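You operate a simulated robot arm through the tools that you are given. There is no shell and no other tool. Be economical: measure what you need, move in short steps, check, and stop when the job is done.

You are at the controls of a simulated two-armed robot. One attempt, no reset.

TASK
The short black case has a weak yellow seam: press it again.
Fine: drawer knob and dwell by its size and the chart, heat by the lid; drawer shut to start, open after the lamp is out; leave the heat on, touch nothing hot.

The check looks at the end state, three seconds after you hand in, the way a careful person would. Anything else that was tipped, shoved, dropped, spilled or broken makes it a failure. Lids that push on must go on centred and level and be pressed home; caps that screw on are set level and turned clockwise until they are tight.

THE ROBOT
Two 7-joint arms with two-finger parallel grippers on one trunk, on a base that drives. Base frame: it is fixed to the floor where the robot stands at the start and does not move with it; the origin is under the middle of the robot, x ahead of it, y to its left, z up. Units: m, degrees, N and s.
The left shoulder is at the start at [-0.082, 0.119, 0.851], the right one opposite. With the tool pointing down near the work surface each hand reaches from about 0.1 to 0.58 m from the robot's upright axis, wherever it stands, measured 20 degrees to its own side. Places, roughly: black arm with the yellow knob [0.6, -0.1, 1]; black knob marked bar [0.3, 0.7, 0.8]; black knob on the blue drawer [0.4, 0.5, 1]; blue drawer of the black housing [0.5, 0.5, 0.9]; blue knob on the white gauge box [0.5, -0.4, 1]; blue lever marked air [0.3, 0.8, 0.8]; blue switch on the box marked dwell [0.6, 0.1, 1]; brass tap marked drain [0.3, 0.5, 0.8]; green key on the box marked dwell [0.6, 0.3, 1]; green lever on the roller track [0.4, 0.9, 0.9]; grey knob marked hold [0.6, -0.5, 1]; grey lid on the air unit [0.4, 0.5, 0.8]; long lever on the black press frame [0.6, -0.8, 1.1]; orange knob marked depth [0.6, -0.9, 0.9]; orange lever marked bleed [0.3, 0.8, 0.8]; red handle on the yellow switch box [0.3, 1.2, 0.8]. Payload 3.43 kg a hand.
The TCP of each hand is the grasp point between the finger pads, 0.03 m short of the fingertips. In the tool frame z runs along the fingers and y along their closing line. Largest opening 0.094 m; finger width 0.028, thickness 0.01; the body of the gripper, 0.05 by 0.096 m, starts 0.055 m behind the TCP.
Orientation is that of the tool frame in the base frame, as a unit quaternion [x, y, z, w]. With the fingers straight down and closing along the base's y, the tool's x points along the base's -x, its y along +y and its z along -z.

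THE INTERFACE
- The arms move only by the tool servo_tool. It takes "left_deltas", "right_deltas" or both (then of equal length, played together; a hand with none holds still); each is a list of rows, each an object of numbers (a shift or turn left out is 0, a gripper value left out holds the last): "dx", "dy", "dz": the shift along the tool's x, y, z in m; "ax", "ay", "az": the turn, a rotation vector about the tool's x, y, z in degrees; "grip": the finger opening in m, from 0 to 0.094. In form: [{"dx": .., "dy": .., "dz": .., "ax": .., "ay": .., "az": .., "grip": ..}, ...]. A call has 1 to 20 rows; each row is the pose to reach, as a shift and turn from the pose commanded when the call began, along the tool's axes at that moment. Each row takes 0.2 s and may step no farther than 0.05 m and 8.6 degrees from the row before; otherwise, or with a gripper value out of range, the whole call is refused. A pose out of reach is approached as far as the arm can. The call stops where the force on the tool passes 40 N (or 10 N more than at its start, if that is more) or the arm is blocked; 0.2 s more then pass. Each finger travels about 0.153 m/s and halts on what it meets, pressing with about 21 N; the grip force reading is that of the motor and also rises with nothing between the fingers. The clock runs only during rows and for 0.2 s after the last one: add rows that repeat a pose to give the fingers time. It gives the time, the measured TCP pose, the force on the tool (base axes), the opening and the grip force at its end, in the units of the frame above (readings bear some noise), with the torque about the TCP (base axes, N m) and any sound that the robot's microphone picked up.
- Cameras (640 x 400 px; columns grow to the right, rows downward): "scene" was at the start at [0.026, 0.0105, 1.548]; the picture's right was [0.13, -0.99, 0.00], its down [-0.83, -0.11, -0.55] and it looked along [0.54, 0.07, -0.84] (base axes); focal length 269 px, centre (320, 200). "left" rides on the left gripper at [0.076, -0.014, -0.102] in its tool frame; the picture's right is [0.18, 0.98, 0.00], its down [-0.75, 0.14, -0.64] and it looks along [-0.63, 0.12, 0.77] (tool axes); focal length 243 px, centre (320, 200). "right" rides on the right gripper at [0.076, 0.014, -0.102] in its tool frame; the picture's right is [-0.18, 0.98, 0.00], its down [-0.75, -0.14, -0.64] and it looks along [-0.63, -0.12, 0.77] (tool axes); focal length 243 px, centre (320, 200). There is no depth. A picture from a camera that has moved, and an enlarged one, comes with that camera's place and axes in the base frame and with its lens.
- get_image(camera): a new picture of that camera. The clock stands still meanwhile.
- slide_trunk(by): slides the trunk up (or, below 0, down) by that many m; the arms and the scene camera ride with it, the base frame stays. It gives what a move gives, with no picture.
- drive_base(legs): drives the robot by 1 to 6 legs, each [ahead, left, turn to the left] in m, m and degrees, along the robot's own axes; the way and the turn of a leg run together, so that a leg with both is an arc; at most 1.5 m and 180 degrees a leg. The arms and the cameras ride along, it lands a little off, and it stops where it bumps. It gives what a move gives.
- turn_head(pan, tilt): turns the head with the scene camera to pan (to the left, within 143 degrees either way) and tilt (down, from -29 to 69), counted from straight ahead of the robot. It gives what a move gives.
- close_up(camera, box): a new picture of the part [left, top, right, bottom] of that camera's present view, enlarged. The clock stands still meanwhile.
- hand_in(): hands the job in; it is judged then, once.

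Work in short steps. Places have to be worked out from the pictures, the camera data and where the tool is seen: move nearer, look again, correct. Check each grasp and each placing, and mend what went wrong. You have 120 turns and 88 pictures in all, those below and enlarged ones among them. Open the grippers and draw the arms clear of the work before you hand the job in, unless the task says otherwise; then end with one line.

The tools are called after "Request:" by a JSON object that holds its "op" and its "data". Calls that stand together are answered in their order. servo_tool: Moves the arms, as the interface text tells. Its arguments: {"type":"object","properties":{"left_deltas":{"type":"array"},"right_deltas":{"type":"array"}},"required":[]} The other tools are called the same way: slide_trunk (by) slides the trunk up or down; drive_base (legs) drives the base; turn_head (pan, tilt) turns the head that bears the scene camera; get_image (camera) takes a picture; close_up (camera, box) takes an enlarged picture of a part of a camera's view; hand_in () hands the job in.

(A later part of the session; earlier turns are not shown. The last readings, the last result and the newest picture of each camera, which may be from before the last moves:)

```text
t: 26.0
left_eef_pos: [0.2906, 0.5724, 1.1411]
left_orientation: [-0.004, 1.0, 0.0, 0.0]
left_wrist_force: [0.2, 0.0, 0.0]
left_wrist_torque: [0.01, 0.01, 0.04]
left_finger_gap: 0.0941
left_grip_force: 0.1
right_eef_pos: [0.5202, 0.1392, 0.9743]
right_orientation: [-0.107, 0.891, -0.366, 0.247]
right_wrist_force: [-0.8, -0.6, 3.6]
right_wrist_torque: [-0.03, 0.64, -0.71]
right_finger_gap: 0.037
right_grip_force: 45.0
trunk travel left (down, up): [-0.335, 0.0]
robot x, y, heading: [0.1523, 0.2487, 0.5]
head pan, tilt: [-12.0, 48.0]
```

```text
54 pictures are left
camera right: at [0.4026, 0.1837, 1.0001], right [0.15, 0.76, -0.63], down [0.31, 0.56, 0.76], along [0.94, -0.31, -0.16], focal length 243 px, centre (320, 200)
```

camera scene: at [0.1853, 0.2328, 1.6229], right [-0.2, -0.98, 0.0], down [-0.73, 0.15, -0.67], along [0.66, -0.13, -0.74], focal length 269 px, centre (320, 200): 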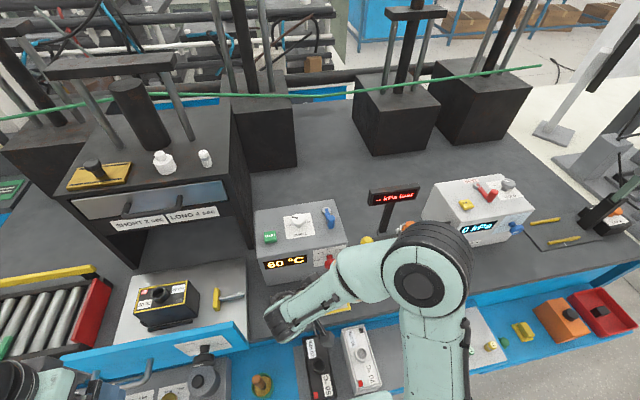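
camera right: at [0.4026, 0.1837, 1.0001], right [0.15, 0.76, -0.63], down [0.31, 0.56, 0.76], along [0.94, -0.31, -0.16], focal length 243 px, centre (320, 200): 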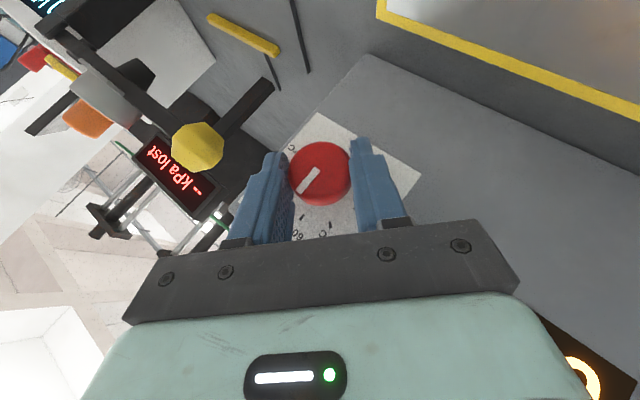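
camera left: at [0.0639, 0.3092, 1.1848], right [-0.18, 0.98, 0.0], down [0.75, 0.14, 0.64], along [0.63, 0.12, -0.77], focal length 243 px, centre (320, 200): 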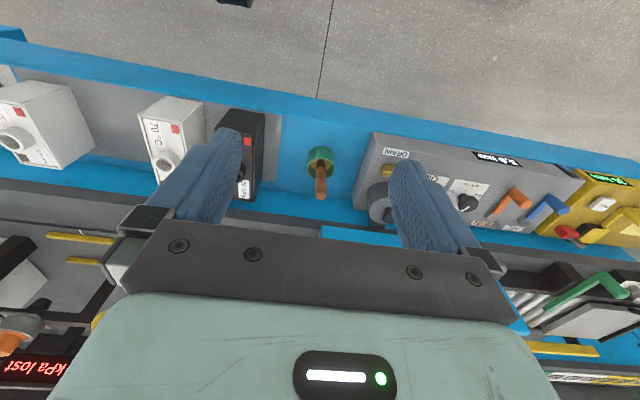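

Firm grip, gap 0.037. Now roll the hand 90° clockwise about the knob's axis.

Request:
{"op": "servo_tool", "data": {"right_deltas": [{"ax": -6.9, "az": 4.1, "dy": -0.0013, "dz": 0.0001}, {"ax": -13.7, "az": 8.2, "dy": -0.0027, "dx": 0.0002, "dz": 0.0003}, {"ax": -20.6, "az": 12.4, "dy": -0.0039, "dx": 0.0004, "dz": 0.0007}, {"ax": -27.4, "az": 16.5, "dy": -0.0051, "dx": 0.0008, "dz": 0.0013}, {"ax": -34.3, "az": 20.6, "dy": -0.0062, "dx": 0.0012, "dz": 0.002}, {"ax": -41.1, "az": 24.7, "dy": -0.0072, "dx": 0.0016, "dz": 0.0027}, {"ax": -48.0, "az": 28.8, "dy": -0.008, "dx": 0.0022, "dz": 0.0037}, {"ax": -54.8, "az": 33.0, "dy": -0.0087, "dx": 0.0028, "dz": 0.0046}, {"ax": -61.7, "az": 37.1, "dy": -0.0092, "dx": 0.0035, "dz": 0.0057}, {"ax": -68.6, "az": 41.2, "dy": -0.0096, "dx": 0.0041, "dz": 0.0069}, {"ax": -75.4, "az": 45.3, "dy": -0.0097, "dx": 0.0048, "dz": 0.0081}, {"ax": -77.1, "az": 46.4, "dy": -0.0097, "dx": 0.005, "dz": 0.0083}, {"ax": -77.1, "az": 46.4, "dy": -0.0097, "dx": 0.005, "dz": 0.0083}]}}

Request:
{"op": "get_image", "data": {"camera": "right"}}

Request:
{"op": "get_image", "data": {"camera": "scene"}}

```text
t: 27.9
left_eef_pos: [0.2905, 0.5732, 1.1414]
left_orientation: [-0.003, 1.0, -0.001, 0.001]
left_wrist_force: [-1.1, 0.1, -0.2]
left_wrist_torque: [-0.03, -0.01, 0.02]
left_finger_gap: 0.0943
left_grip_force: 0.0
right_eef_pos: [0.5211, 0.1254, 0.9766]
right_orientation: [0.041, 0.949, 0.17, 0.261]
right_wrist_force: [1.4, -11.8, 4.4]
right_wrist_torque: [-0.13, 0.19, 0.65]
right_finger_gap: 0.0372
right_grip_force: 44.8
trunk travel left (down, up): [-0.335, 0.0]
robot x, y, heading: [0.1569, 0.245, 0.6]
head pan, tilt: [-12.0, 48.0]
stopped in row 9 (right hand): the force on the tool passed its limit at 66 N (the readings are from after the stop); the commanded pose is now the measured one
```

```text
53 pictures are left
camera right: at [0.4032, 0.1211, 1.029], right [0.15, 0.89, 0.43], down [0.32, -0.45, 0.83], along [0.93, 0.02, -0.35], focal length 243 px, centre (320, 200)
```

right: 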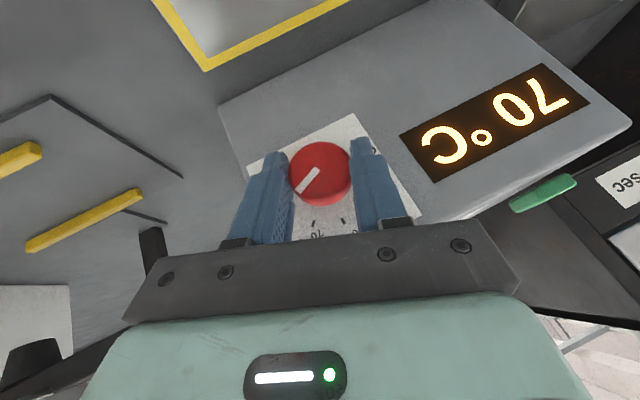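

```text
52 pictures are left
camera scene: at [0.1852, 0.233, 1.6228], right [-0.2, -0.98, 0.0], down [-0.73, 0.15, -0.67], along [0.66, -0.13, -0.74], focal length 269 px, centre (320, 200)
```

scene: 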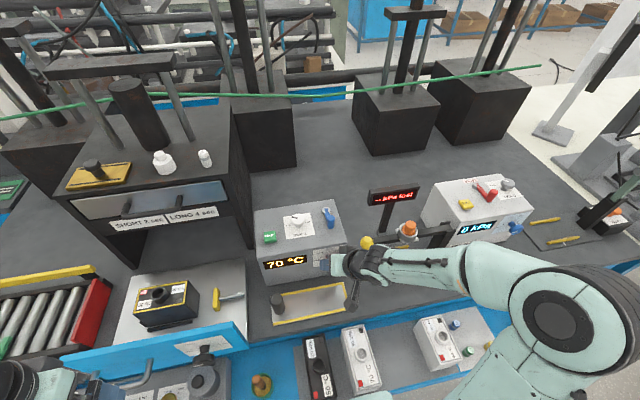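

Display now says 70 °C; the roll stopped at ≈66° on force, likely arm tracking error against the knob. I check the yellow ball isn't touched.

Request:
{"op": "close_up", "data": {"camera": "scene", "box": [250, 190, 450, 315]}}

```text
3.20 times, centred on (350, 252) of scene
camera zoom: at [0.1852, 0.233, 1.6228], right [-0.2, -0.98, 0.0], down [-0.73, 0.15, -0.67], along [0.66, -0.13, -0.74], focal length 861 px, centre (224, 32)
```

zoom: 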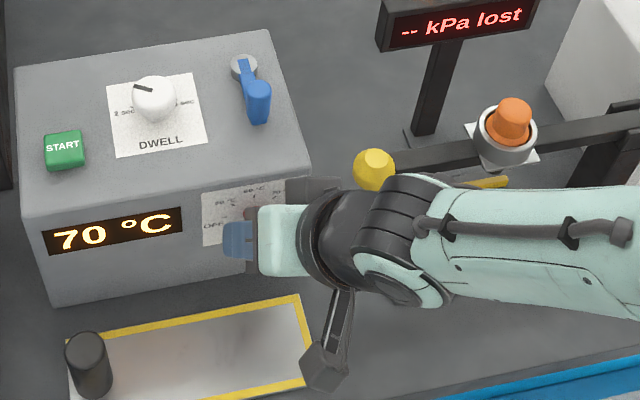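

Clear of the ball. I open, roll the hand back 45° around the knob, and regrip.

Request:
{"op": "servo_tool", "data": {"right_deltas": [{"grip": 0.06}, {"grip": 0.06}, {"ax": 6.4, "az": -3.9, "dx": 0.0005, "dy": 0.002, "dz": 0.0005}, {"ax": 12.9, "az": -7.7, "dx": 0.001, "dy": 0.004, "dz": 0.001}, {"ax": 19.3, "az": -11.6, "dx": 0.0015, "dy": 0.0055, "dz": 0.0015}, {"ax": 25.7, "az": -15.5, "dx": 0.002, "dy": 0.0073, "dz": 0.002}, {"ax": 32.2, "az": -19.3, "dx": 0.0025, "dy": 0.009, "dz": 0.0025}, {"ax": 38.6, "az": -23.2, "dx": 0.003, "dy": 0.011, "dz": 0.003}, {"ax": 38.6, "az": -23.2, "dx": 0.003, "dy": 0.011, "dz": 0.003}, {"ax": 38.6, "az": -23.2, "dx": 0.003, "dy": 0.011, "dz": 0.003, "grip": 0.033}, {"ax": 38.6, "az": -23.2, "dx": 0.003, "dy": 0.011, "dz": 0.003, "grip": 0.033}]}}

Request:
{"op": "get_image", "data": {"camera": "right"}}

```text
t: 30.3
left_eef_pos: [0.29, 0.5721, 1.1422]
left_orientation: [-0.003, 1.0, 0.001, 0.001]
left_wrist_force: [0.0, -0.7, -0.2]
left_wrist_torque: [0.01, 0.0, 0.0]
left_finger_gap: 0.0943
left_grip_force: 0.0
right_eef_pos: [0.5194, 0.1375, 0.9777]
right_orientation: [-0.063, 0.941, -0.204, 0.262]
right_wrist_force: [2.7, -13.1, 4.9]
right_wrist_torque: [-0.17, 0.11, -0.24]
right_finger_gap: 0.0405
right_grip_force: 6.8
trunk travel left (down, up): [-0.335, 0.0]
robot x, y, heading: [0.1553, 0.2478, 0.6]
head pan, tilt: [-12.0, 48.0]
```

```text
50 pictures are left
camera right: at [0.402, 0.1697, 1.0166], right [0.15, 0.93, -0.32], down [0.31, 0.27, 0.91], along [0.94, -0.24, -0.25], focal length 243 px, centre (320, 200)
```

right: 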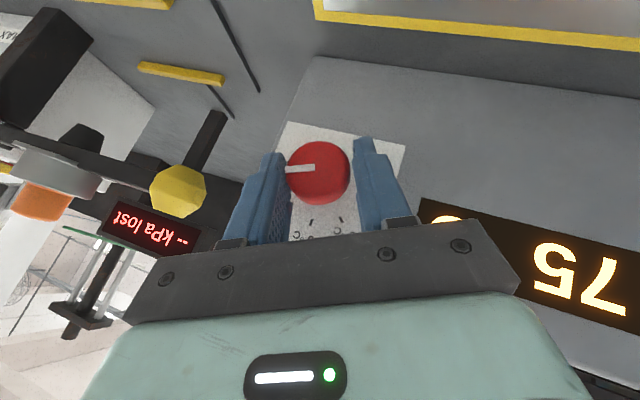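

Regripping nearly complete (display 75). I finish closing, moving 1.5 mm toward the knob, and roll +25° slowly.

Request:
{"op": "servo_tool", "data": {"right_deltas": [{"dy": -0.0015, "grip": 0.033}, {"dy": -0.0015, "grip": 0.033}, {"ax": -4.3, "az": 2.6, "dy": -0.0023}, {"ax": -8.6, "az": 5.2, "dy": -0.0032}, {"ax": -12.9, "az": 7.7, "dy": -0.004, "dz": 0.0002}, {"ax": -17.1, "az": 10.3, "dy": -0.0048, "dx": 0.0002, "dz": 0.0005}, {"ax": -21.4, "az": 12.9, "dy": -0.0056, "dx": 0.0004, "dz": 0.0008}, {"ax": -21.4, "az": 12.9, "dy": -0.0056, "dx": 0.0004, "dz": 0.0008}]}}

Request:
{"op": "get_image", "data": {"camera": "right"}}

```text
t: 32.1
left_eef_pos: [0.2911, 0.5706, 1.1417]
left_orientation: [-0.003, 1.0, 0.0, 0.0]
left_wrist_force: [-0.4, -0.4, 0.0]
left_wrist_torque: [-0.01, 0.01, 0.02]
left_finger_gap: 0.0941
left_grip_force: 0.0
right_eef_pos: [0.5195, 0.1311, 0.9781]
right_orientation: [-0.006, 0.964, 0.006, 0.267]
right_wrist_force: [0.0, -14.5, 5.8]
right_wrist_torque: [-0.36, -0.09, -0.2]
right_finger_gap: 0.0414
right_grip_force: 7.5
trunk travel left (down, up): [-0.335, 0.0]
robot x, y, heading: [0.1494, 0.2475, 0.4]
head pan, tilt: [-12.0, 48.0]
```

```text
49 pictures are left
camera right: at [0.4021, 0.1448, 1.0286], right [0.15, 0.98, 0.1], down [0.32, -0.14, 0.94], along [0.94, -0.1, -0.34], focal length 243 px, centre (320, 200)
```

right: 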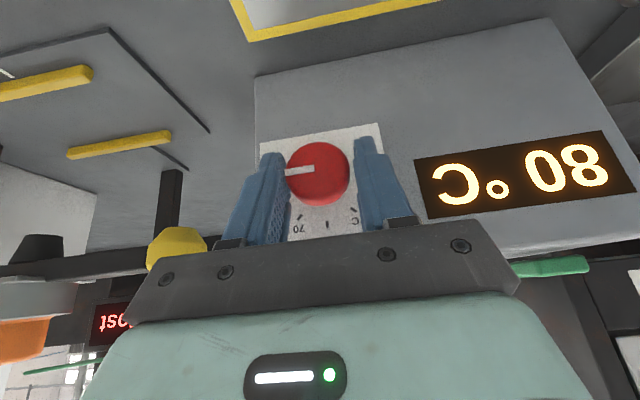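

Display shows 80 °C and the pointer points right at 80. I open and withdraw straight back, then check.

Request:
{"op": "servo_tool", "data": {"right_deltas": [{"grip": 0.06}, {"grip": 0.06}, {"dx": 0.026, "dz": -0.0155}, {"dx": 0.052, "dz": -0.031}, {"dx": 0.078, "dz": -0.046}]}}

Request:
{"op": "get_image", "data": {"camera": "right"}}

```text
t: 33.3
left_eef_pos: [0.2897, 0.5726, 1.1426]
left_orientation: [-0.004, 1.0, 0.001, -0.001]
left_wrist_force: [0.0, -0.6, 0.5]
left_wrist_torque: [0.02, 0.01, 0.0]
left_finger_gap: 0.0938
left_grip_force: 0.1
right_eef_pos: [0.4501, 0.1396, 0.9954]
right_orientation: [-0.006, 0.964, 0.004, 0.265]
right_wrist_force: [-0.1, -0.1, -0.8]
right_wrist_torque: [-0.01, 0.02, 0.01]
right_finger_gap: 0.0603
right_grip_force: 0.1
right hand out of reach, approached as far as the arm can: row 5
trunk travel left (down, up): [-0.335, 0.0]
robot x, y, heading: [0.1532, 0.2474, 0.3]
head pan, tilt: [-12.0, 48.0]
```

```text
48 pictures are left
camera right: at [0.3336, 0.1532, 1.0448], right [0.14, 0.98, 0.1], down [0.32, -0.14, 0.94], along [0.94, -0.1, -0.34], focal length 243 px, centre (320, 200)
```

right: 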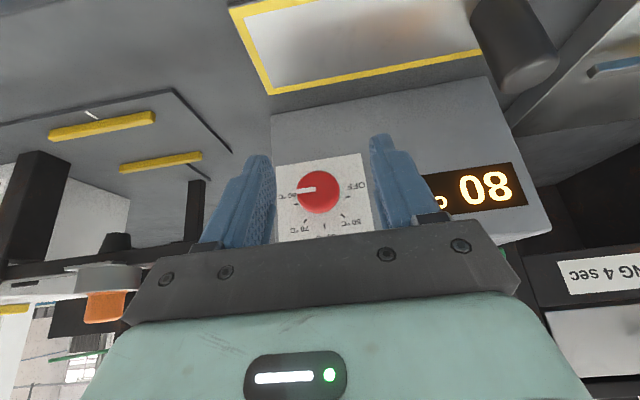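

Request:
{"op": "close_up", "data": {"camera": "right", "box": [264, 150, 384, 240]}}

```text
4.44 times, centred on (324, 195) of right
camera zoom: at [0.3336, 0.1532, 1.0448], right [0.14, 0.98, 0.1], down [0.32, -0.14, 0.94], along [0.94, -0.1, -0.34], focal length 1078 px, centre (302, 222)
```

zoom: 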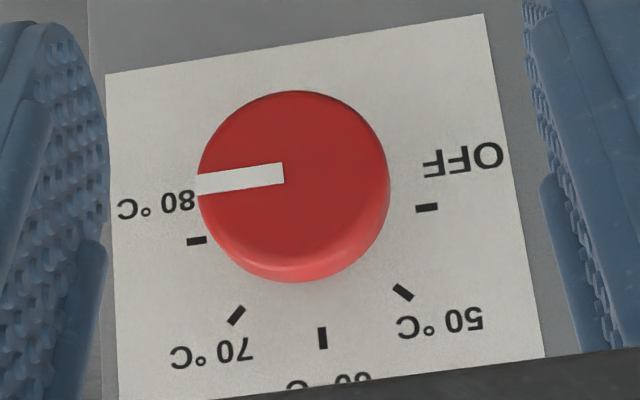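

Heat set exactly on 80. I raise the right hand away and look at the drawer from the scene camera to refine the drawer-knob place.

Request:
{"op": "servo_tool", "data": {"right_deltas": [{"dx": -0.025, "dz": -0.042, "dy": -0.02}, {"dx": -0.05, "dz": -0.083, "dy": -0.04}, {"dx": -0.05, "dz": -0.083, "dy": -0.06, "ay": 8}, {"dx": -0.05, "dz": -0.083, "dy": -0.08, "ay": 16}, {"dx": -0.05, "dz": -0.083, "dy": -0.1, "ay": 24}, {"dx": -0.05, "dz": -0.083, "dy": -0.12, "ay": 31}]}}

Request:
{"op": "turn_head", "data": {"pan": 30, "tilt": 55}}

Request:
{"op": "get_image", "data": {"camera": "scene"}}

```text
refused: row 1 steps farther than a row can; nothing moved
```

```text
t: 34.4
left_eef_pos: [0.2906, 0.5726, 1.1415]
left_orientation: [-0.004, 1.0, -0.001, -0.001]
left_wrist_force: [-0.6, -0.4, 1.0]
left_wrist_torque: [0.02, 0.02, -0.01]
left_finger_gap: 0.094
left_grip_force: 0.1
right_eef_pos: [0.4517, 0.1401, 0.9956]
right_orientation: [-0.006, 0.964, 0.006, 0.266]
right_wrist_force: [0.0, 0.0, -0.5]
right_wrist_torque: [0.01, 0.02, -0.01]
right_finger_gap: 0.06
right_grip_force: 0.1
trunk travel left (down, up): [-0.335, 0.0]
robot x, y, heading: [0.1508, 0.248, 0.6]
head pan, tilt: [30.0, 55.0]
```

```text
46 pictures are left
camera scene: at [0.1707, 0.2853, 1.6137], right [0.51, -0.86, 0.0], down [-0.71, -0.41, -0.57], along [0.49, 0.29, -0.82], focal length 269 px, centre (320, 200)
```

scene: 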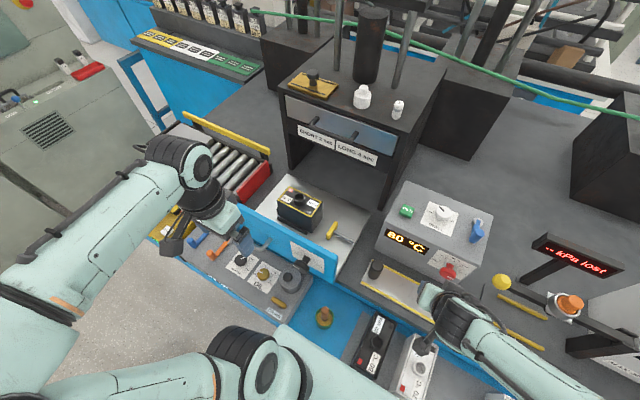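

I raise the right hand with smaller steps, then drive the base back 0.10 for comfortable left-hand work on the drawer.

Request:
{"op": "servo_tool", "data": {"right_deltas": [{"dx": -0.022, "dz": -0.036, "dy": -0.01}, {"dx": -0.044, "dz": -0.072, "dy": -0.02}, {"dx": -0.05, "dz": -0.083, "dy": -0.04, "ay": 8}, {"dx": -0.05, "dz": -0.083, "dy": -0.06, "ay": 16}, {"dx": -0.05, "dz": -0.083, "dy": -0.08, "ay": 24}, {"dx": -0.05, "dz": -0.083, "dy": -0.1, "ay": 31}]}}

Request:
{"op": "drive_base", "data": {"legs": [[-0.1, 0, 0]]}}

```text
t: 35.8
left_eef_pos: [0.2915, 0.5727, 1.1408]
left_orientation: [-0.003, 1.0, 0.0, -0.001]
left_wrist_force: [-0.5, -0.7, -0.3]
left_wrist_torque: [0.02, 0.01, 0.0]
left_finger_gap: 0.0939
left_grip_force: 0.1
right_eef_pos: [0.4569, 0.0397, 1.088]
right_orientation: [-0.008, 1.0, 0.005, -0.003]
right_wrist_force: [0.9, 0.8, 0.2]
right_wrist_torque: [-0.01, 0.03, -0.02]
right_finger_gap: 0.0602
right_grip_force: 0.0
trunk travel left (down, up): [-0.335, 0.0]
robot x, y, heading: [0.1553, 0.2461, 0.3]
head pan, tilt: [30.0, 55.0]
```

```text
t: 37.0
left_eef_pos: [0.1907, 0.572, 1.1418]
left_orientation: [-0.003, 1.0, 0.0, -0.001]
left_wrist_force: [-0.1, -0.1, 0.5]
left_wrist_torque: [0.0, 0.03, 0.01]
left_finger_gap: 0.094
left_grip_force: 0.1
right_eef_pos: [0.3565, 0.04, 1.0886]
right_orientation: [-0.007, 1.0, 0.004, -0.001]
right_wrist_force: [-0.2, 0.1, -0.2]
right_wrist_torque: [0.0, 0.01, -0.01]
right_finger_gap: 0.0602
right_grip_force: 0.2
trunk travel left (down, up): [-0.335, 0.0]
robot x, y, heading: [0.0524, 0.248, 0.1]
head pan, tilt: [30.0, 55.0]
```

Now the left hand: tilt 31° forward and go in front of the drawer knob for a look.

Request:
{"op": "servo_tool", "data": {"left_deltas": [{"dx": -0.02, "dy": -0.03, "grip": 0.062}, {"dx": -0.04, "dy": -0.06, "ay": -8}, {"dx": -0.055, "dy": -0.09, "dz": 0.02, "ay": -16}, {"dx": -0.07, "dy": -0.11, "dz": 0.04, "ay": -24}, {"dx": -0.08, "dy": -0.11, "dz": 0.07, "ay": -31}, {"dx": -0.08, "dy": -0.11, "dz": 0.1, "ay": -31}, {"dx": -0.08, "dy": -0.11, "dz": 0.1, "ay": -31}]}}

Request:
{"op": "get_image", "data": {"camera": "left"}}

Request:
{"op": "get_image", "data": {"camera": "scene"}}

```text
t: 38.6
left_eef_pos: [0.2934, 0.4733, 1.0683]
left_orientation: [-0.002, 0.964, 0.0, 0.267]
left_wrist_force: [-0.2, 0.8, -0.1]
left_wrist_torque: [0.0, 0.04, -0.03]
left_finger_gap: 0.0619
left_grip_force: 0.1
left hand out of reach, approached as far as the arm can: row 5, 6, 7
right_eef_pos: [0.354, 0.0396, 1.0889]
right_orientation: [-0.007, 1.0, 0.004, 0.0]
right_wrist_force: [0.8, 0.3, 0.0]
right_wrist_torque: [-0.02, -0.03, 0.01]
right_finger_gap: 0.06
right_grip_force: 0.1
trunk travel left (down, up): [-0.335, 0.0]
robot x, y, heading: [0.0501, 0.2467, 0.3]
head pan, tilt: [30.0, 55.0]
```

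```text
45 pictures are left
camera left: at [0.1749, 0.4576, 1.1185], right [-0.16, 0.98, -0.09], down [0.32, 0.14, 0.94], along [0.94, 0.12, -0.33], focal length 243 px, centre (320, 200)
```

left: 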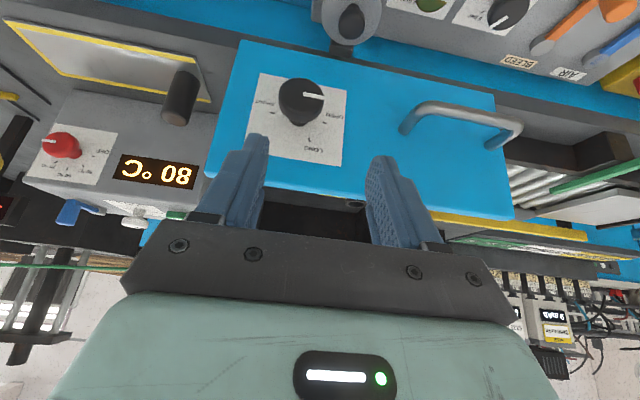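

```text
44 pictures are left
camera scene: at [0.0689, 0.2846, 1.6137], right [0.5, -0.86, 0.0], down [-0.71, -0.41, -0.57], along [0.5, 0.29, -0.82], focal length 269 px, centre (320, 200)
```

scene: 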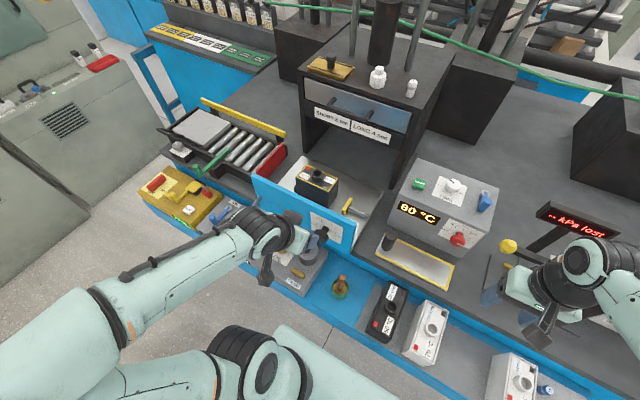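

Knob location confirms ≈(0.367,0.456,0.952). I read its scale enlarged, then lower the trunk 0.09 to bring the hand down.

Request:
{"op": "close_up", "data": {"camera": "left", "box": [240, 60, 368, 140]}}

Request:
{"op": "slide_trunk", "data": {"by": -0.09}}

Request:
{"op": "get_image", "data": {"camera": "left"}}

```text
5.00 times, centred on (304, 100) of left
camera zoom: at [0.1749, 0.4576, 1.1185], right [-0.16, 0.98, -0.09], down [0.32, 0.14, 0.94], along [0.94, 0.12, -0.33], focal length 1213 px, centre (400, 700)
```

zoom: 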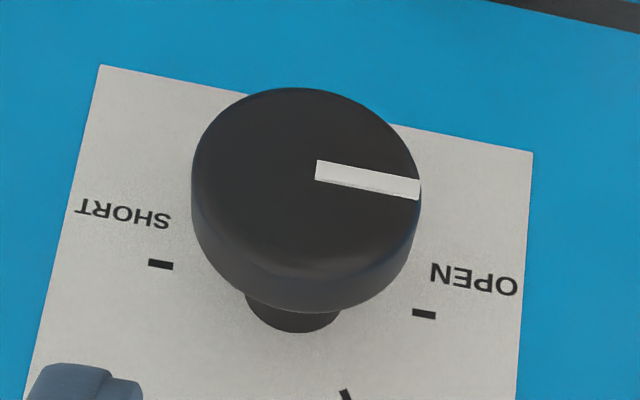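

```text
t: 39.8
left_eef_pos: [0.2951, 0.4717, 0.9762]
left_orientation: [-0.003, 0.964, 0.001, 0.267]
left_wrist_force: [-0.4, 0.5, -0.3]
left_wrist_torque: [0.05, 0.03, -0.02]
left_finger_gap: 0.062
left_grip_force: 0.0
right_eef_pos: [0.3565, 0.0396, 0.998]
right_orientation: [-0.006, 1.0, 0.004, -0.002]
right_wrist_force: [-0.3, 0.4, -0.1]
right_wrist_torque: [0.03, 0.03, -0.02]
right_finger_gap: 0.0601
right_grip_force: 0.0
trunk travel left (down, up): [-0.245, 0.09]
robot x, y, heading: [0.0491, 0.2466, 0.3]
head pan, tilt: [30.0, 55.0]
```

```text
42 pictures are left
camera left: at [0.1765, 0.4576, 1.0262], right [-0.16, 0.98, -0.09], down [0.31, 0.14, 0.94], along [0.94, 0.12, -0.33], focal length 243 px, centre (320, 200)
```

left: 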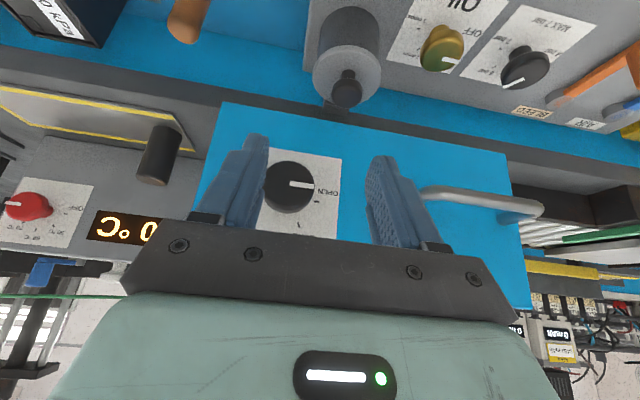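

OPEN and SHORT are exactly opposite with LONG between over the top, so 180° clockwise. I move onto the knob with the left hand leaning −15° and grip.

Request:
{"op": "servo_tool", "data": {"left_deltas": [{"dx": 0.0086, "dy": -0.0137, "dz": 0.0143, "ax": 6.4, "az": -3.9}, {"dx": 0.0086, "dy": -0.0137, "dz": 0.0143, "ax": 12.9, "az": -7.7}, {"dx": -0.0214, "dy": -0.0137, "dz": 0.0323, "ax": 12.9, "az": -7.7}, {"dx": -0.0505, "dy": -0.0137, "dz": 0.0498, "ax": 12.9, "az": -7.7}, {"dx": -0.0505, "dy": -0.0137, "dz": 0.0498, "ax": 12.9, "az": -7.7}]}}

Request:
{"op": "get_image", "data": {"camera": "left"}}

```text
t: 41.0
left_eef_pos: [0.3617, 0.4621, 0.9586]
left_orientation: [-0.037, 0.955, -0.125, 0.266]
left_wrist_force: [0.4, 0.1, -0.5]
left_wrist_torque: [-0.02, 0.0, 0.02]
left_finger_gap: 0.062
left_grip_force: 0.0
right_eef_pos: [0.355, 0.041, 0.9983]
right_orientation: [-0.007, 1.0, 0.003, -0.002]
right_wrist_force: [0.7, 0.2, -0.2]
right_wrist_torque: [0.01, -0.01, 0.02]
right_finger_gap: 0.0601
right_grip_force: 0.0
trunk travel left (down, up): [-0.245, 0.09]
robot x, y, heading: [0.0502, 0.2489, 0.5]
head pan, tilt: [30.0, 55.0]
```

```text
41 pictures are left
camera left: at [0.2434, 0.4598, 1.0101], right [-0.16, 0.92, -0.35], down [0.31, 0.38, 0.87], along [0.94, 0.03, -0.35], focal length 243 px, centre (320, 200)
```

left: 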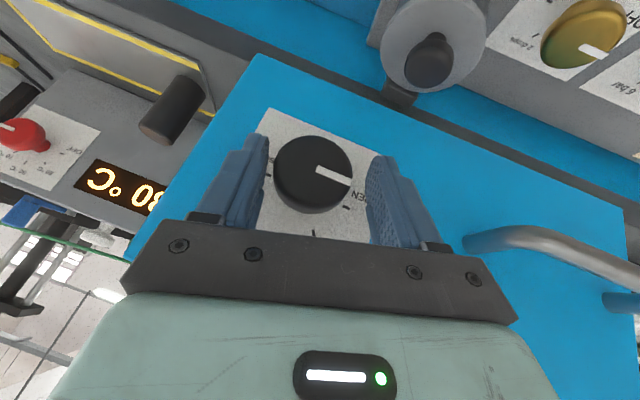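

Slight centring correction (5 mm right) and close.

Request:
{"op": "servo_tool", "data": {"left_deltas": [{"dx": -0.002, "dy": -0.0053, "dz": 0.0005}, {"dx": -0.002, "dy": -0.0053, "dz": 0.0005, "grip": 0.036}, {"dx": -0.002, "dy": -0.0053, "dz": 0.0005, "grip": 0.036}]}}

```text
t: 41.8
left_eef_pos: [0.3656, 0.4575, 0.9597]
left_orientation: [-0.039, 0.955, -0.125, 0.265]
left_wrist_force: [0.4, 7.3, -3.8]
left_wrist_torque: [0.14, 0.01, 0.4]
left_finger_gap: 0.0433
left_grip_force: 44.9
right_eef_pos: [0.3559, 0.0413, 0.9992]
right_orientation: [-0.007, 1.0, 0.003, -0.002]
right_wrist_force: [-0.4, -0.2, -0.4]
right_wrist_torque: [-0.04, -0.02, 0.01]
right_finger_gap: 0.06
right_grip_force: 0.1
trunk travel left (down, up): [-0.245, 0.09]
robot x, y, heading: [0.0518, 0.2486, 0.5]
head pan, tilt: [30.0, 55.0]
```

Gripped (gap 0.043). Roll 60° clockwise around the knob axis.

Request:
{"op": "servo_tool", "data": {"left_deltas": [{"ax": -5.1, "az": 3.1, "dy": -0.001}, {"ax": -10.3, "az": 6.2, "dy": -0.002, "dx": 0.0001, "dz": 0.0002}, {"ax": -15.4, "az": 9.3, "dy": -0.003, "dx": 0.0002, "dz": 0.0004}, {"ax": -20.6, "az": 12.4, "dy": -0.0039, "dx": 0.0004, "dz": 0.0007}, {"ax": -25.7, "az": 15.4, "dy": -0.0049, "dx": 0.0007, "dz": 0.0011}, {"ax": -30.9, "az": 18.5, "dy": -0.0057, "dx": 0.001, "dz": 0.0016}, {"ax": -36.0, "az": 21.6, "dy": -0.0065, "dx": 0.0013, "dz": 0.0021}, {"ax": -41.1, "az": 24.7, "dy": -0.0072, "dx": 0.0016, "dz": 0.0027}, {"ax": -46.3, "az": 27.8, "dy": -0.0078, "dx": 0.0021, "dz": 0.0034}, {"ax": -51.4, "az": 30.9, "dy": -0.0084, "dx": 0.0025, "dz": 0.0042}, {"ax": -51.4, "az": 30.9, "dy": -0.0084, "dx": 0.0025, "dz": 0.0042}]}}

Request:
{"op": "get_image", "data": {"camera": "left"}}

```text
t: 44.2
left_eef_pos: [0.3647, 0.4479, 0.9575]
left_orientation: [0.101, 0.891, 0.369, 0.246]
left_wrist_force: [3.4, 13.0, -8.8]
left_wrist_torque: [0.04, 0.09, 0.83]
left_finger_gap: 0.0432
left_grip_force: 45.1
right_eef_pos: [0.3558, 0.0406, 0.998]
right_orientation: [-0.007, 1.0, 0.002, -0.002]
right_wrist_force: [0.6, 0.0, 0.5]
right_wrist_torque: [-0.02, 0.0, -0.03]
right_finger_gap: 0.0604
right_grip_force: 0.0
trunk travel left (down, up): [-0.245, 0.09]
robot x, y, heading: [0.0521, 0.248, 0.3]
head pan, tilt: [30.0, 55.0]
```

```text
40 pictures are left
camera left: at [0.2472, 0.4019, 0.9832], right [-0.16, 0.76, 0.63], down [0.32, -0.56, 0.76], along [0.93, 0.32, -0.15], focal length 243 px, centre (320, 200)
```

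left: 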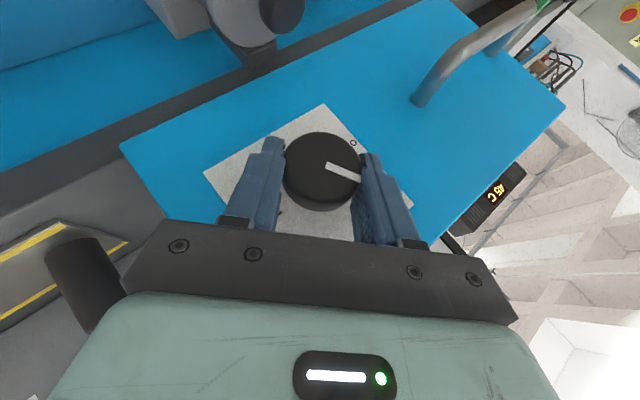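

Turned 60°, works cleanly. I repeat: open, roll back 60°, grip, roll forward 60°.

Request:
{"op": "servo_tool", "data": {"left_deltas": [{"grip": 0.062}, {"grip": 0.062, "ax": 6.4, "az": -3.9, "dy": 0.0013, "dz": 0.0001}, {"ax": 12.9, "az": -7.7, "dy": 0.0025, "dx": 0.0002, "dz": 0.0003}, {"ax": 19.3, "az": -11.6, "dy": 0.0037, "dx": 0.0004, "dz": 0.0006}, {"ax": 25.7, "az": -15.4, "dy": 0.0049, "dx": 0.0007, "dz": 0.0011}, {"ax": 32.1, "az": -19.3, "dy": 0.0059, "dx": 0.001, "dz": 0.0017}, {"ax": 38.6, "az": -23.2, "dy": 0.0069, "dx": 0.0015, "dz": 0.0024}, {"ax": 45.0, "az": -27.0, "dy": 0.0077, "dx": 0.002, "dz": 0.0033}, {"ax": 51.4, "az": -30.9, "dy": 0.0084, "dx": 0.0025, "dz": 0.0042}, {"ax": 51.4, "az": -30.9, "dy": 0.0084, "dx": 0.0025, "dz": 0.0042, "grip": 0.036}, {"ax": 51.4, "az": -30.9, "dy": 0.0084, "dx": 0.0025, "dz": 0.0042, "grip": 0.036}, {"ax": 45.0, "az": -27.0, "dy": 0.0077, "dx": 0.002, "dz": 0.0033}, {"ax": 38.6, "az": -23.2, "dy": 0.0069, "dx": 0.0015, "dz": 0.0024}, {"ax": 32.1, "az": -19.3, "dy": 0.0059, "dx": 0.001, "dz": 0.0017}, {"ax": 25.7, "az": -15.4, "dy": 0.0049, "dx": 0.0007, "dz": 0.0011}, {"ax": 19.3, "az": -11.6, "dy": 0.0037, "dx": 0.0004, "dz": 0.0006}, {"ax": 12.9, "az": -7.7, "dy": 0.0025, "dx": 0.0002, "dz": 0.0003}, {"ax": 6.4, "az": -3.9, "dy": 0.0013, "dz": 0.0001}, {"ax": 0, "az": 0}, {"ax": 0, "az": 0}]}}

Request:
{"op": "get_image", "data": {"camera": "left"}}

```text
t: 48.4
left_eef_pos: [0.3663, 0.4465, 0.9584]
left_orientation: [0.101, 0.891, 0.368, 0.245]
left_wrist_force: [8.2, 12.0, -6.1]
left_wrist_torque: [0.06, -0.2, 0.43]
left_finger_gap: 0.0434
left_grip_force: 44.8
right_eef_pos: [0.3564, 0.0419, 0.9971]
right_orientation: [-0.006, 1.0, 0.002, -0.001]
right_wrist_force: [-0.6, 0.5, 0.2]
right_wrist_torque: [0.0, 0.0, 0.0]
right_finger_gap: 0.06
right_grip_force: 0.0
trunk travel left (down, up): [-0.245, 0.09]
robot x, y, heading: [0.0507, 0.2492, 0.2]
head pan, tilt: [30.0, 55.0]
```

```text
39 pictures are left
camera left: at [0.248, 0.4013, 0.9841], right [-0.16, 0.76, 0.63], down [0.32, -0.56, 0.76], along [0.93, 0.32, -0.15], focal length 243 px, centre (320, 200)
```

left: 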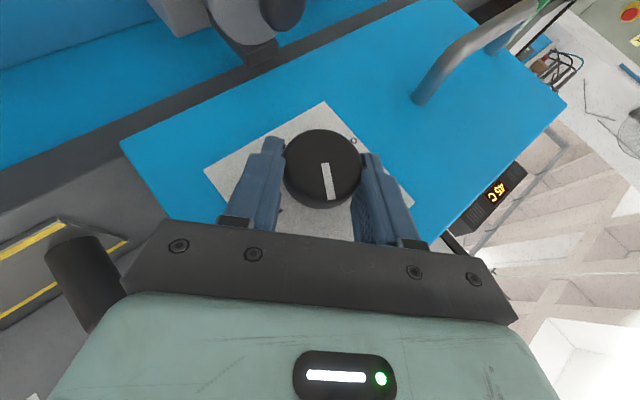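

Pointer moved another 60°. Repeat once more to reach SHORT.

Request:
{"op": "servo_tool", "data": {"left_deltas": [{"grip": 0.062}, {"grip": 0.062, "ax": 6.4, "az": -3.9, "dy": 0.0013, "dz": 0.0001}, {"ax": 12.9, "az": -7.7, "dy": 0.0025, "dx": 0.0002, "dz": 0.0003}, {"ax": 19.3, "az": -11.6, "dy": 0.0037, "dx": 0.0004, "dz": 0.0006}, {"ax": 25.7, "az": -15.4, "dy": 0.0049, "dx": 0.0007, "dz": 0.0011}, {"ax": 32.1, "az": -19.3, "dy": 0.0059, "dx": 0.001, "dz": 0.0017}, {"ax": 38.6, "az": -23.2, "dy": 0.0069, "dx": 0.0015, "dz": 0.0024}, {"ax": 45.0, "az": -27.0, "dy": 0.0077, "dx": 0.002, "dz": 0.0033}, {"ax": 51.4, "az": -30.9, "dy": 0.0084, "dx": 0.0025, "dz": 0.0042}, {"ax": 51.4, "az": -30.9, "dy": 0.0084, "dx": 0.0025, "dz": 0.0042, "grip": 0.036}, {"ax": 51.4, "az": -30.9, "dy": 0.0084, "dx": 0.0025, "dz": 0.0042, "grip": 0.036}, {"ax": 45.0, "az": -27.0, "dy": 0.0077, "dx": 0.002, "dz": 0.0033}, {"ax": 38.6, "az": -23.2, "dy": 0.0069, "dx": 0.0015, "dz": 0.0024}, {"ax": 32.1, "az": -19.3, "dy": 0.0059, "dx": 0.001, "dz": 0.0017}, {"ax": 25.7, "az": -15.4, "dy": 0.0049, "dx": 0.0007, "dz": 0.0011}, {"ax": 19.3, "az": -11.6, "dy": 0.0037, "dx": 0.0004, "dz": 0.0006}, {"ax": 12.9, "az": -7.7, "dy": 0.0025, "dx": 0.0002, "dz": 0.0003}, {"ax": 6.4, "az": -3.9, "dy": 0.0013, "dz": 0.0001}, {"ax": 0, "az": 0}, {"ax": 0, "az": 0}]}}

Request:
{"op": "get_image", "data": {"camera": "left"}}

Request:
{"op": "close_up", "data": {"camera": "scene", "box": [240, 140, 400, 260]}}

```text
t: 52.6
left_eef_pos: [0.3666, 0.4443, 0.9599]
left_orientation: [0.1, 0.889, 0.37, 0.248]
left_wrist_force: [12.4, 14.6, 18.7]
left_wrist_torque: [0.32, -0.34, -0.05]
left_finger_gap: 0.0433
left_grip_force: 45.7
right_eef_pos: [0.3564, 0.0413, 0.9983]
right_orientation: [-0.007, 1.0, 0.004, -0.002]
right_wrist_force: [0.0, 0.1, -0.3]
right_wrist_torque: [-0.02, 0.03, -0.03]
right_finger_gap: 0.0601
right_grip_force: 0.0
trunk travel left (down, up): [-0.245, 0.09]
robot x, y, heading: [0.0508, 0.2486, 0.9]
head pan, tilt: [30.0, 55.0]
```

```text
38 pictures are left
camera left: at [0.2478, 0.4007, 0.9841], right [-0.16, 0.76, 0.63], down [0.32, -0.56, 0.76], along [0.94, 0.32, -0.15], focal length 243 px, centre (320, 200)
```

left: 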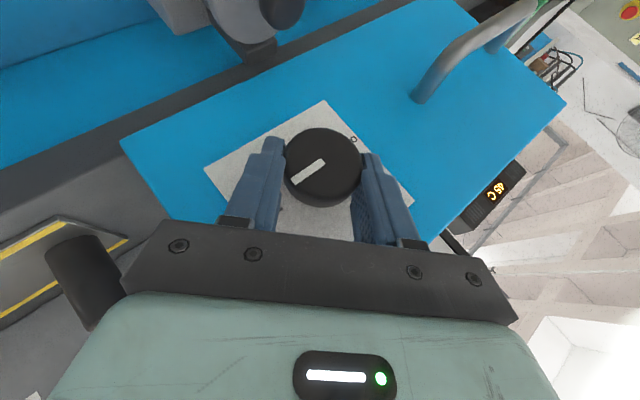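

```text
3.33 times, centred on (320, 200) of scene
camera zoom: at [0.0716, 0.2862, 1.5188], right [0.5, -0.86, 0.0], down [-0.71, -0.41, -0.57], along [0.49, 0.29, -0.82], focal length 897 px, centre (320, 200)
```

zoom: 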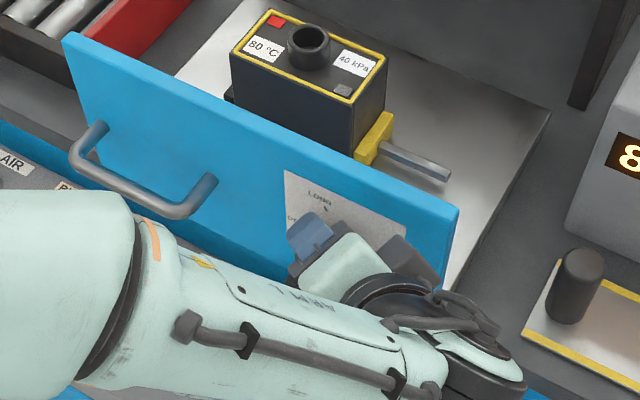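

The clamp now bears on the case. I release, withdraw and inspect the pointer.

Request:
{"op": "servo_tool", "data": {"left_deltas": [{"grip": 0.065}, {"dx": 0.03, "dz": -0.018}, {"dx": 0.06, "dz": -0.036}, {"dx": 0.06, "dz": -0.036, "ax": 6.4, "az": -3.9}, {"dx": 0.06, "dz": -0.036, "ax": 12.9, "az": -7.7}, {"dx": 0.06, "dz": -0.036, "ax": 19.3, "az": -11.6}, {"dx": 0.06, "dz": -0.036, "ax": 25.7, "az": -15.4}, {"dx": 0.06, "dz": -0.036, "ax": 32.1, "az": -19.3}, {"dx": 0.06, "dz": -0.036, "ax": 38.6, "az": -23.2}]}}

Request:
{"op": "close_up", "data": {"camera": "left", "box": [220, 100, 420, 240]}}

```text
t: 54.6
left_eef_pos: [0.294, 0.4438, 0.9591]
left_orientation: [-0.001, 0.963, -0.001, 0.268]
left_wrist_force: [0.0, 0.3, 0.1]
left_wrist_torque: [0.01, 0.0, -0.04]
left_finger_gap: 0.0651
left_grip_force: 0.1
right_eef_pos: [0.3541, 0.0399, 0.999]
right_orientation: [-0.006, 1.0, 0.003, -0.002]
right_wrist_force: [-0.3, 0.6, 0.5]
right_wrist_torque: [-0.02, -0.03, 0.0]
right_finger_gap: 0.06
right_grip_force: 0.0
trunk travel left (down, up): [-0.245, 0.09]
robot x, y, heading: [0.0516, 0.2451, -0.1]
head pan, tilt: [30.0, 55.0]
```

```text
2.86 times, centred on (320, 170) of left
camera zoom: at [0.1767, 0.4299, 1.0088], right [-0.16, 0.98, -0.1], down [0.31, 0.15, 0.94], along [0.94, 0.12, -0.33], focal length 693 px, centre (320, 286)
```

zoom: 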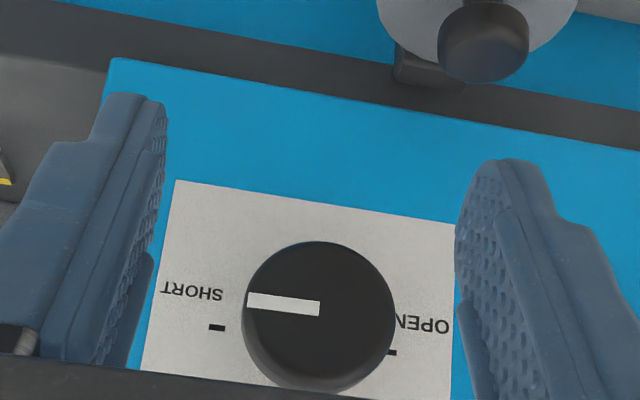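

Pointer is exactly along SHORT. Next, close the fingers, tilt further forward and set the left hand beside the knob to push the drawer shut.

Request:
{"op": "servo_tool", "data": {"left_deltas": [{"dx": -0.004, "dy": 0.02, "dz": -0.004, "ay": -7.5, "grip": 0.0}, {"dx": -0.008, "dy": 0.04, "dz": -0.007, "ay": -15}, {"dx": -0.012, "dy": 0.06, "dz": -0.01, "ay": -22.5}, {"dx": -0.0154, "dy": 0.081, "dz": -0.014, "ay": -30}, {"dx": -0.0154, "dy": 0.081, "dz": -0.014, "ay": -30}]}}

Request:
{"op": "get_image", "data": {"camera": "left"}}

Request:
{"op": "get_image", "data": {"camera": "scene"}}

```text
t: 55.8
left_eef_pos: [0.3259, 0.5453, 1.0008]
left_orientation: [-0.002, 0.862, 0.001, 0.508]
left_wrist_force: [0.5, 0.2, 0.4]
left_wrist_torque: [-0.02, 0.01, 0.03]
left_finger_gap: 0.0
left_grip_force: 20.5
left hand out of reach, approached as far as the arm can: row 2, 3, 4, 5
right_eef_pos: [0.355, 0.0398, 0.999]
right_orientation: [-0.005, 1.0, 0.003, -0.002]
right_wrist_force: [0.7, -0.8, -0.8]
right_wrist_torque: [-0.02, 0.03, 0.0]
right_finger_gap: 0.0601
right_grip_force: 0.0
trunk travel left (down, up): [-0.245, 0.09]
robot x, y, heading: [0.0536, 0.2472, 0.4]
head pan, tilt: [30.0, 55.0]
```

```text
35 pictures are left
camera left: at [0.1998, 0.5306, 0.9852], right [-0.09, 0.98, -0.16], down [-0.2, 0.14, 0.97], along [0.98, 0.12, 0.18], focal length 243 px, centre (320, 200)
```

left: 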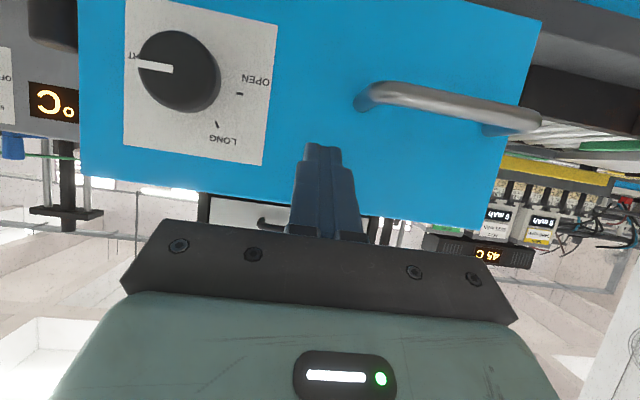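

```text
34 pictures are left
camera scene: at [0.0705, 0.2846, 1.5188], right [0.5, -0.86, 0.0], down [-0.71, -0.41, -0.57], along [0.5, 0.29, -0.82], focal length 269 px, centre (320, 200)
```

scene: 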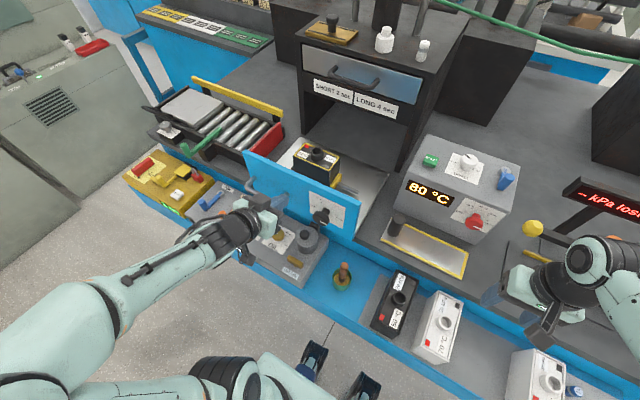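

Fingertips stand between knob and handle in front of the drawer. I push straight ahead in 2 cm steps.

Request:
{"op": "servo_tool", "data": {"left_deltas": [{"dx": -0.0097, "dz": 0.0175}, {"dx": -0.0194, "dz": 0.035}, {"dx": -0.0242, "dz": 0.0437}, {"dx": -0.0291, "dz": 0.0525}, {"dx": -0.034, "dz": 0.0612}, {"dx": -0.0388, "dz": 0.07}, {"dx": -0.0437, "dz": 0.0787}, {"dx": -0.0485, "dz": 0.0875}, {"dx": -0.0534, "dz": 0.0962}, {"dx": -0.0582, "dz": 0.105}, {"dx": -0.0631, "dz": 0.1137}, {"dx": -0.0679, "dz": 0.1225}]}}

Request:
{"op": "get_image", "data": {"camera": "scene"}}

```text
t: 58.4
left_eef_pos: [0.4689, 0.5474, 1.0015]
left_orientation: [-0.003, 0.861, 0.001, 0.508]
left_wrist_force: [0.4, 0.1, 0.4]
left_wrist_torque: [-0.04, 0.0, 0.01]
left_finger_gap: 0.0
left_grip_force: 20.9
right_eef_pos: [0.3551, 0.0405, 0.9969]
right_orientation: [-0.005, 1.0, 0.003, -0.002]
right_wrist_force: [0.9, -0.2, 0.0]
right_wrist_torque: [0.0, -0.02, 0.0]
right_finger_gap: 0.0599
right_grip_force: 0.0
trunk travel left (down, up): [-0.245, 0.09]
robot x, y, heading: [0.0497, 0.2474, 0.5]
head pan, tilt: [30.0, 55.0]
```

```text
33 pictures are left
camera scene: at [0.0708, 0.2847, 1.5188], right [0.5, -0.86, 0.0], down [-0.71, -0.41, -0.57], along [0.5, 0.29, -0.82], focal length 269 px, centre (320, 200)
```

scene: 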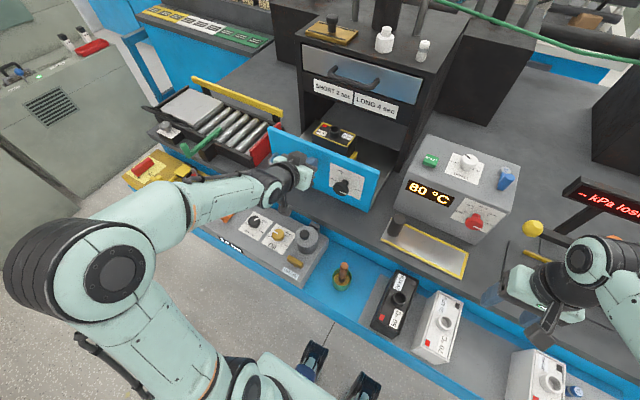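

Drawer slides freely in. I keep pushing.

Request:
{"op": "servo_tool", "data": {"left_deltas": [{"dx": -0.0048, "dz": 0.0088}, {"dx": -0.0097, "dz": 0.0175}, {"dx": -0.0145, "dz": 0.0263}, {"dx": -0.0194, "dz": 0.035}, {"dx": -0.0242, "dz": 0.0437}, {"dx": -0.0291, "dz": 0.0525}, {"dx": -0.034, "dz": 0.0612}, {"dx": -0.0388, "dz": 0.07}, {"dx": -0.0437, "dz": 0.0787}, {"dx": -0.0485, "dz": 0.0875}]}}

Request:
{"op": "get_image", "data": {"camera": "scene"}}

```text
t: 60.6
left_eef_pos: [0.5685, 0.5473, 1.0023]
left_orientation: [-0.001, 0.861, 0.0, 0.508]
left_wrist_force: [-0.4, 0.5, -0.5]
left_wrist_torque: [0.01, -0.01, 0.0]
left_finger_gap: 0.0
left_grip_force: 20.9
right_eef_pos: [0.356, 0.0406, 0.9977]
right_orientation: [-0.006, 1.0, 0.003, -0.002]
right_wrist_force: [0.9, -0.3, -0.8]
right_wrist_torque: [-0.04, 0.0, 0.0]
right_finger_gap: 0.0598
right_grip_force: 0.0
trunk travel left (down, up): [-0.245, 0.09]
robot x, y, heading: [0.0528, 0.2513, 0.4]
head pan, tilt: [30.0, 55.0]
```

```text
32 pictures are left
camera scene: at [0.0708, 0.2846, 1.5188], right [0.5, -0.86, 0.0], down [-0.71, -0.41, -0.57], along [0.5, 0.29, -0.82], focal length 269 px, centre (320, 200)
```

scene: 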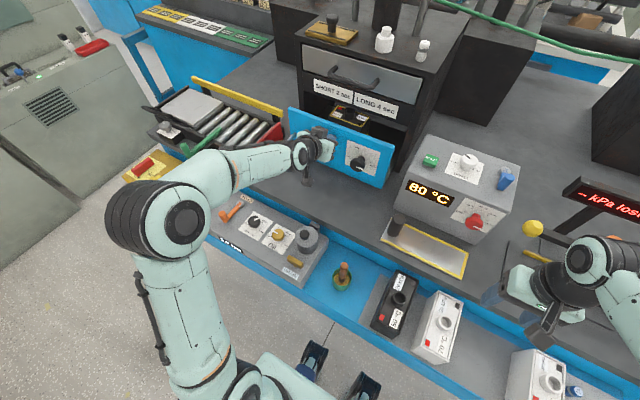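

Nearly there. I push on until it meets resistance.

Request:
{"op": "servo_tool", "data": {"left_deltas": [{"dx": -0.0048, "dz": 0.0088}, {"dx": -0.0097, "dz": 0.0175}, {"dx": -0.0145, "dz": 0.0263}, {"dx": -0.0194, "dz": 0.035}, {"dx": -0.0242, "dz": 0.0437}, {"dx": -0.0291, "dz": 0.0525}, {"dx": -0.034, "dz": 0.0612}]}}

Request:
{"op": "get_image", "data": {"camera": "scene"}}

```text
t: 62.2
left_eef_pos: [0.6393, 0.5466, 1.0013]
left_orientation: [-0.003, 0.862, 0.001, 0.508]
left_wrist_force: [-0.3, 0.3, 0.8]
left_wrist_torque: [0.01, 0.01, 0.01]
left_finger_gap: 0.0
left_grip_force: 21.0
right_eef_pos: [0.3557, 0.0409, 0.9983]
right_orientation: [-0.005, 1.0, 0.004, -0.002]
right_wrist_force: [-0.4, -0.1, -0.6]
right_wrist_torque: [0.02, 0.01, -0.01]
right_finger_gap: 0.0602
right_grip_force: 0.1
trunk travel left (down, up): [-0.245, 0.09]
robot x, y, heading: [0.0515, 0.2479, 0.1]
head pan, tilt: [30.0, 55.0]
```

```text
31 pictures are left
camera scene: at [0.0708, 0.2848, 1.5188], right [0.5, -0.86, 0.0], down [-0.71, -0.41, -0.57], along [0.5, 0.29, -0.82], focal length 269 px, centre (320, 200)
```

scene: 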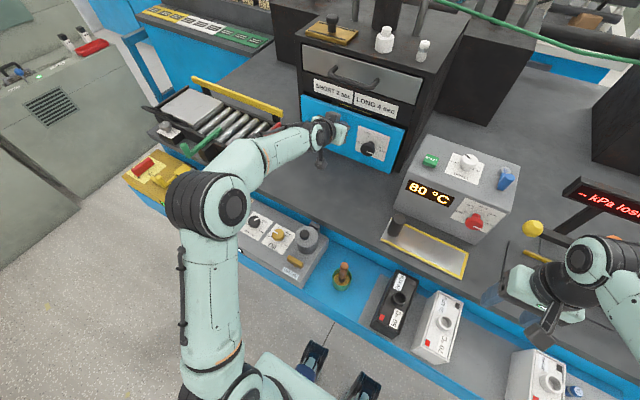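

Almost flush. I push up to 3 cm more, expecting a stop.

Request:
{"op": "servo_tool", "data": {"left_deltas": [{"dx": -0.0024, "dz": 0.0044}, {"dx": -0.0048, "dz": 0.0088}, {"dx": -0.0073, "dz": 0.0131}, {"dx": -0.0097, "dz": 0.0175}, {"dx": -0.0121, "dz": 0.0219}, {"dx": -0.0145, "dz": 0.0263}]}}

Request:
{"op": "close_up", "data": {"camera": "scene", "box": [270, 60, 530, 220]}}

```text
t: 63.6
left_eef_pos: [0.6631, 0.5474, 1.0017]
left_orientation: [-0.003, 0.862, 0.002, 0.507]
left_wrist_force: [-39.4, -2.8, -0.3]
left_wrist_torque: [0.06, 0.07, -0.14]
left_finger_gap: 0.0
left_grip_force: 20.4
right_eef_pos: [0.3511, 0.0406, 0.9981]
right_orientation: [-0.007, 1.0, 0.003, 0.001]
right_wrist_force: [0.3, -0.3, 0.4]
right_wrist_torque: [0.02, -0.02, 0.04]
right_finger_gap: 0.0599
right_grip_force: 0.0
trunk travel left (down, up): [-0.245, 0.09]
robot x, y, heading: [0.0507, 0.2489, 0.2]
head pan, tilt: [30.0, 55.0]
```

```text
2.46 times, centred on (400, 140) of scene
camera zoom: at [0.0639, 0.2843, 1.5188], right [0.51, -0.86, 0.0], down [-0.7, -0.41, -0.58], along [0.5, 0.29, -0.82], focal length 662 px, centre (123, 348)
```

zoom: 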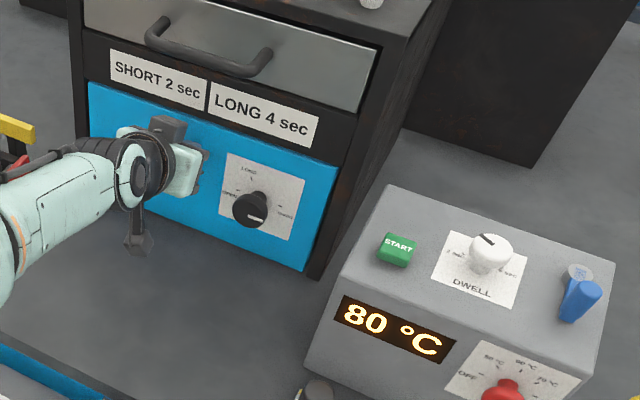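

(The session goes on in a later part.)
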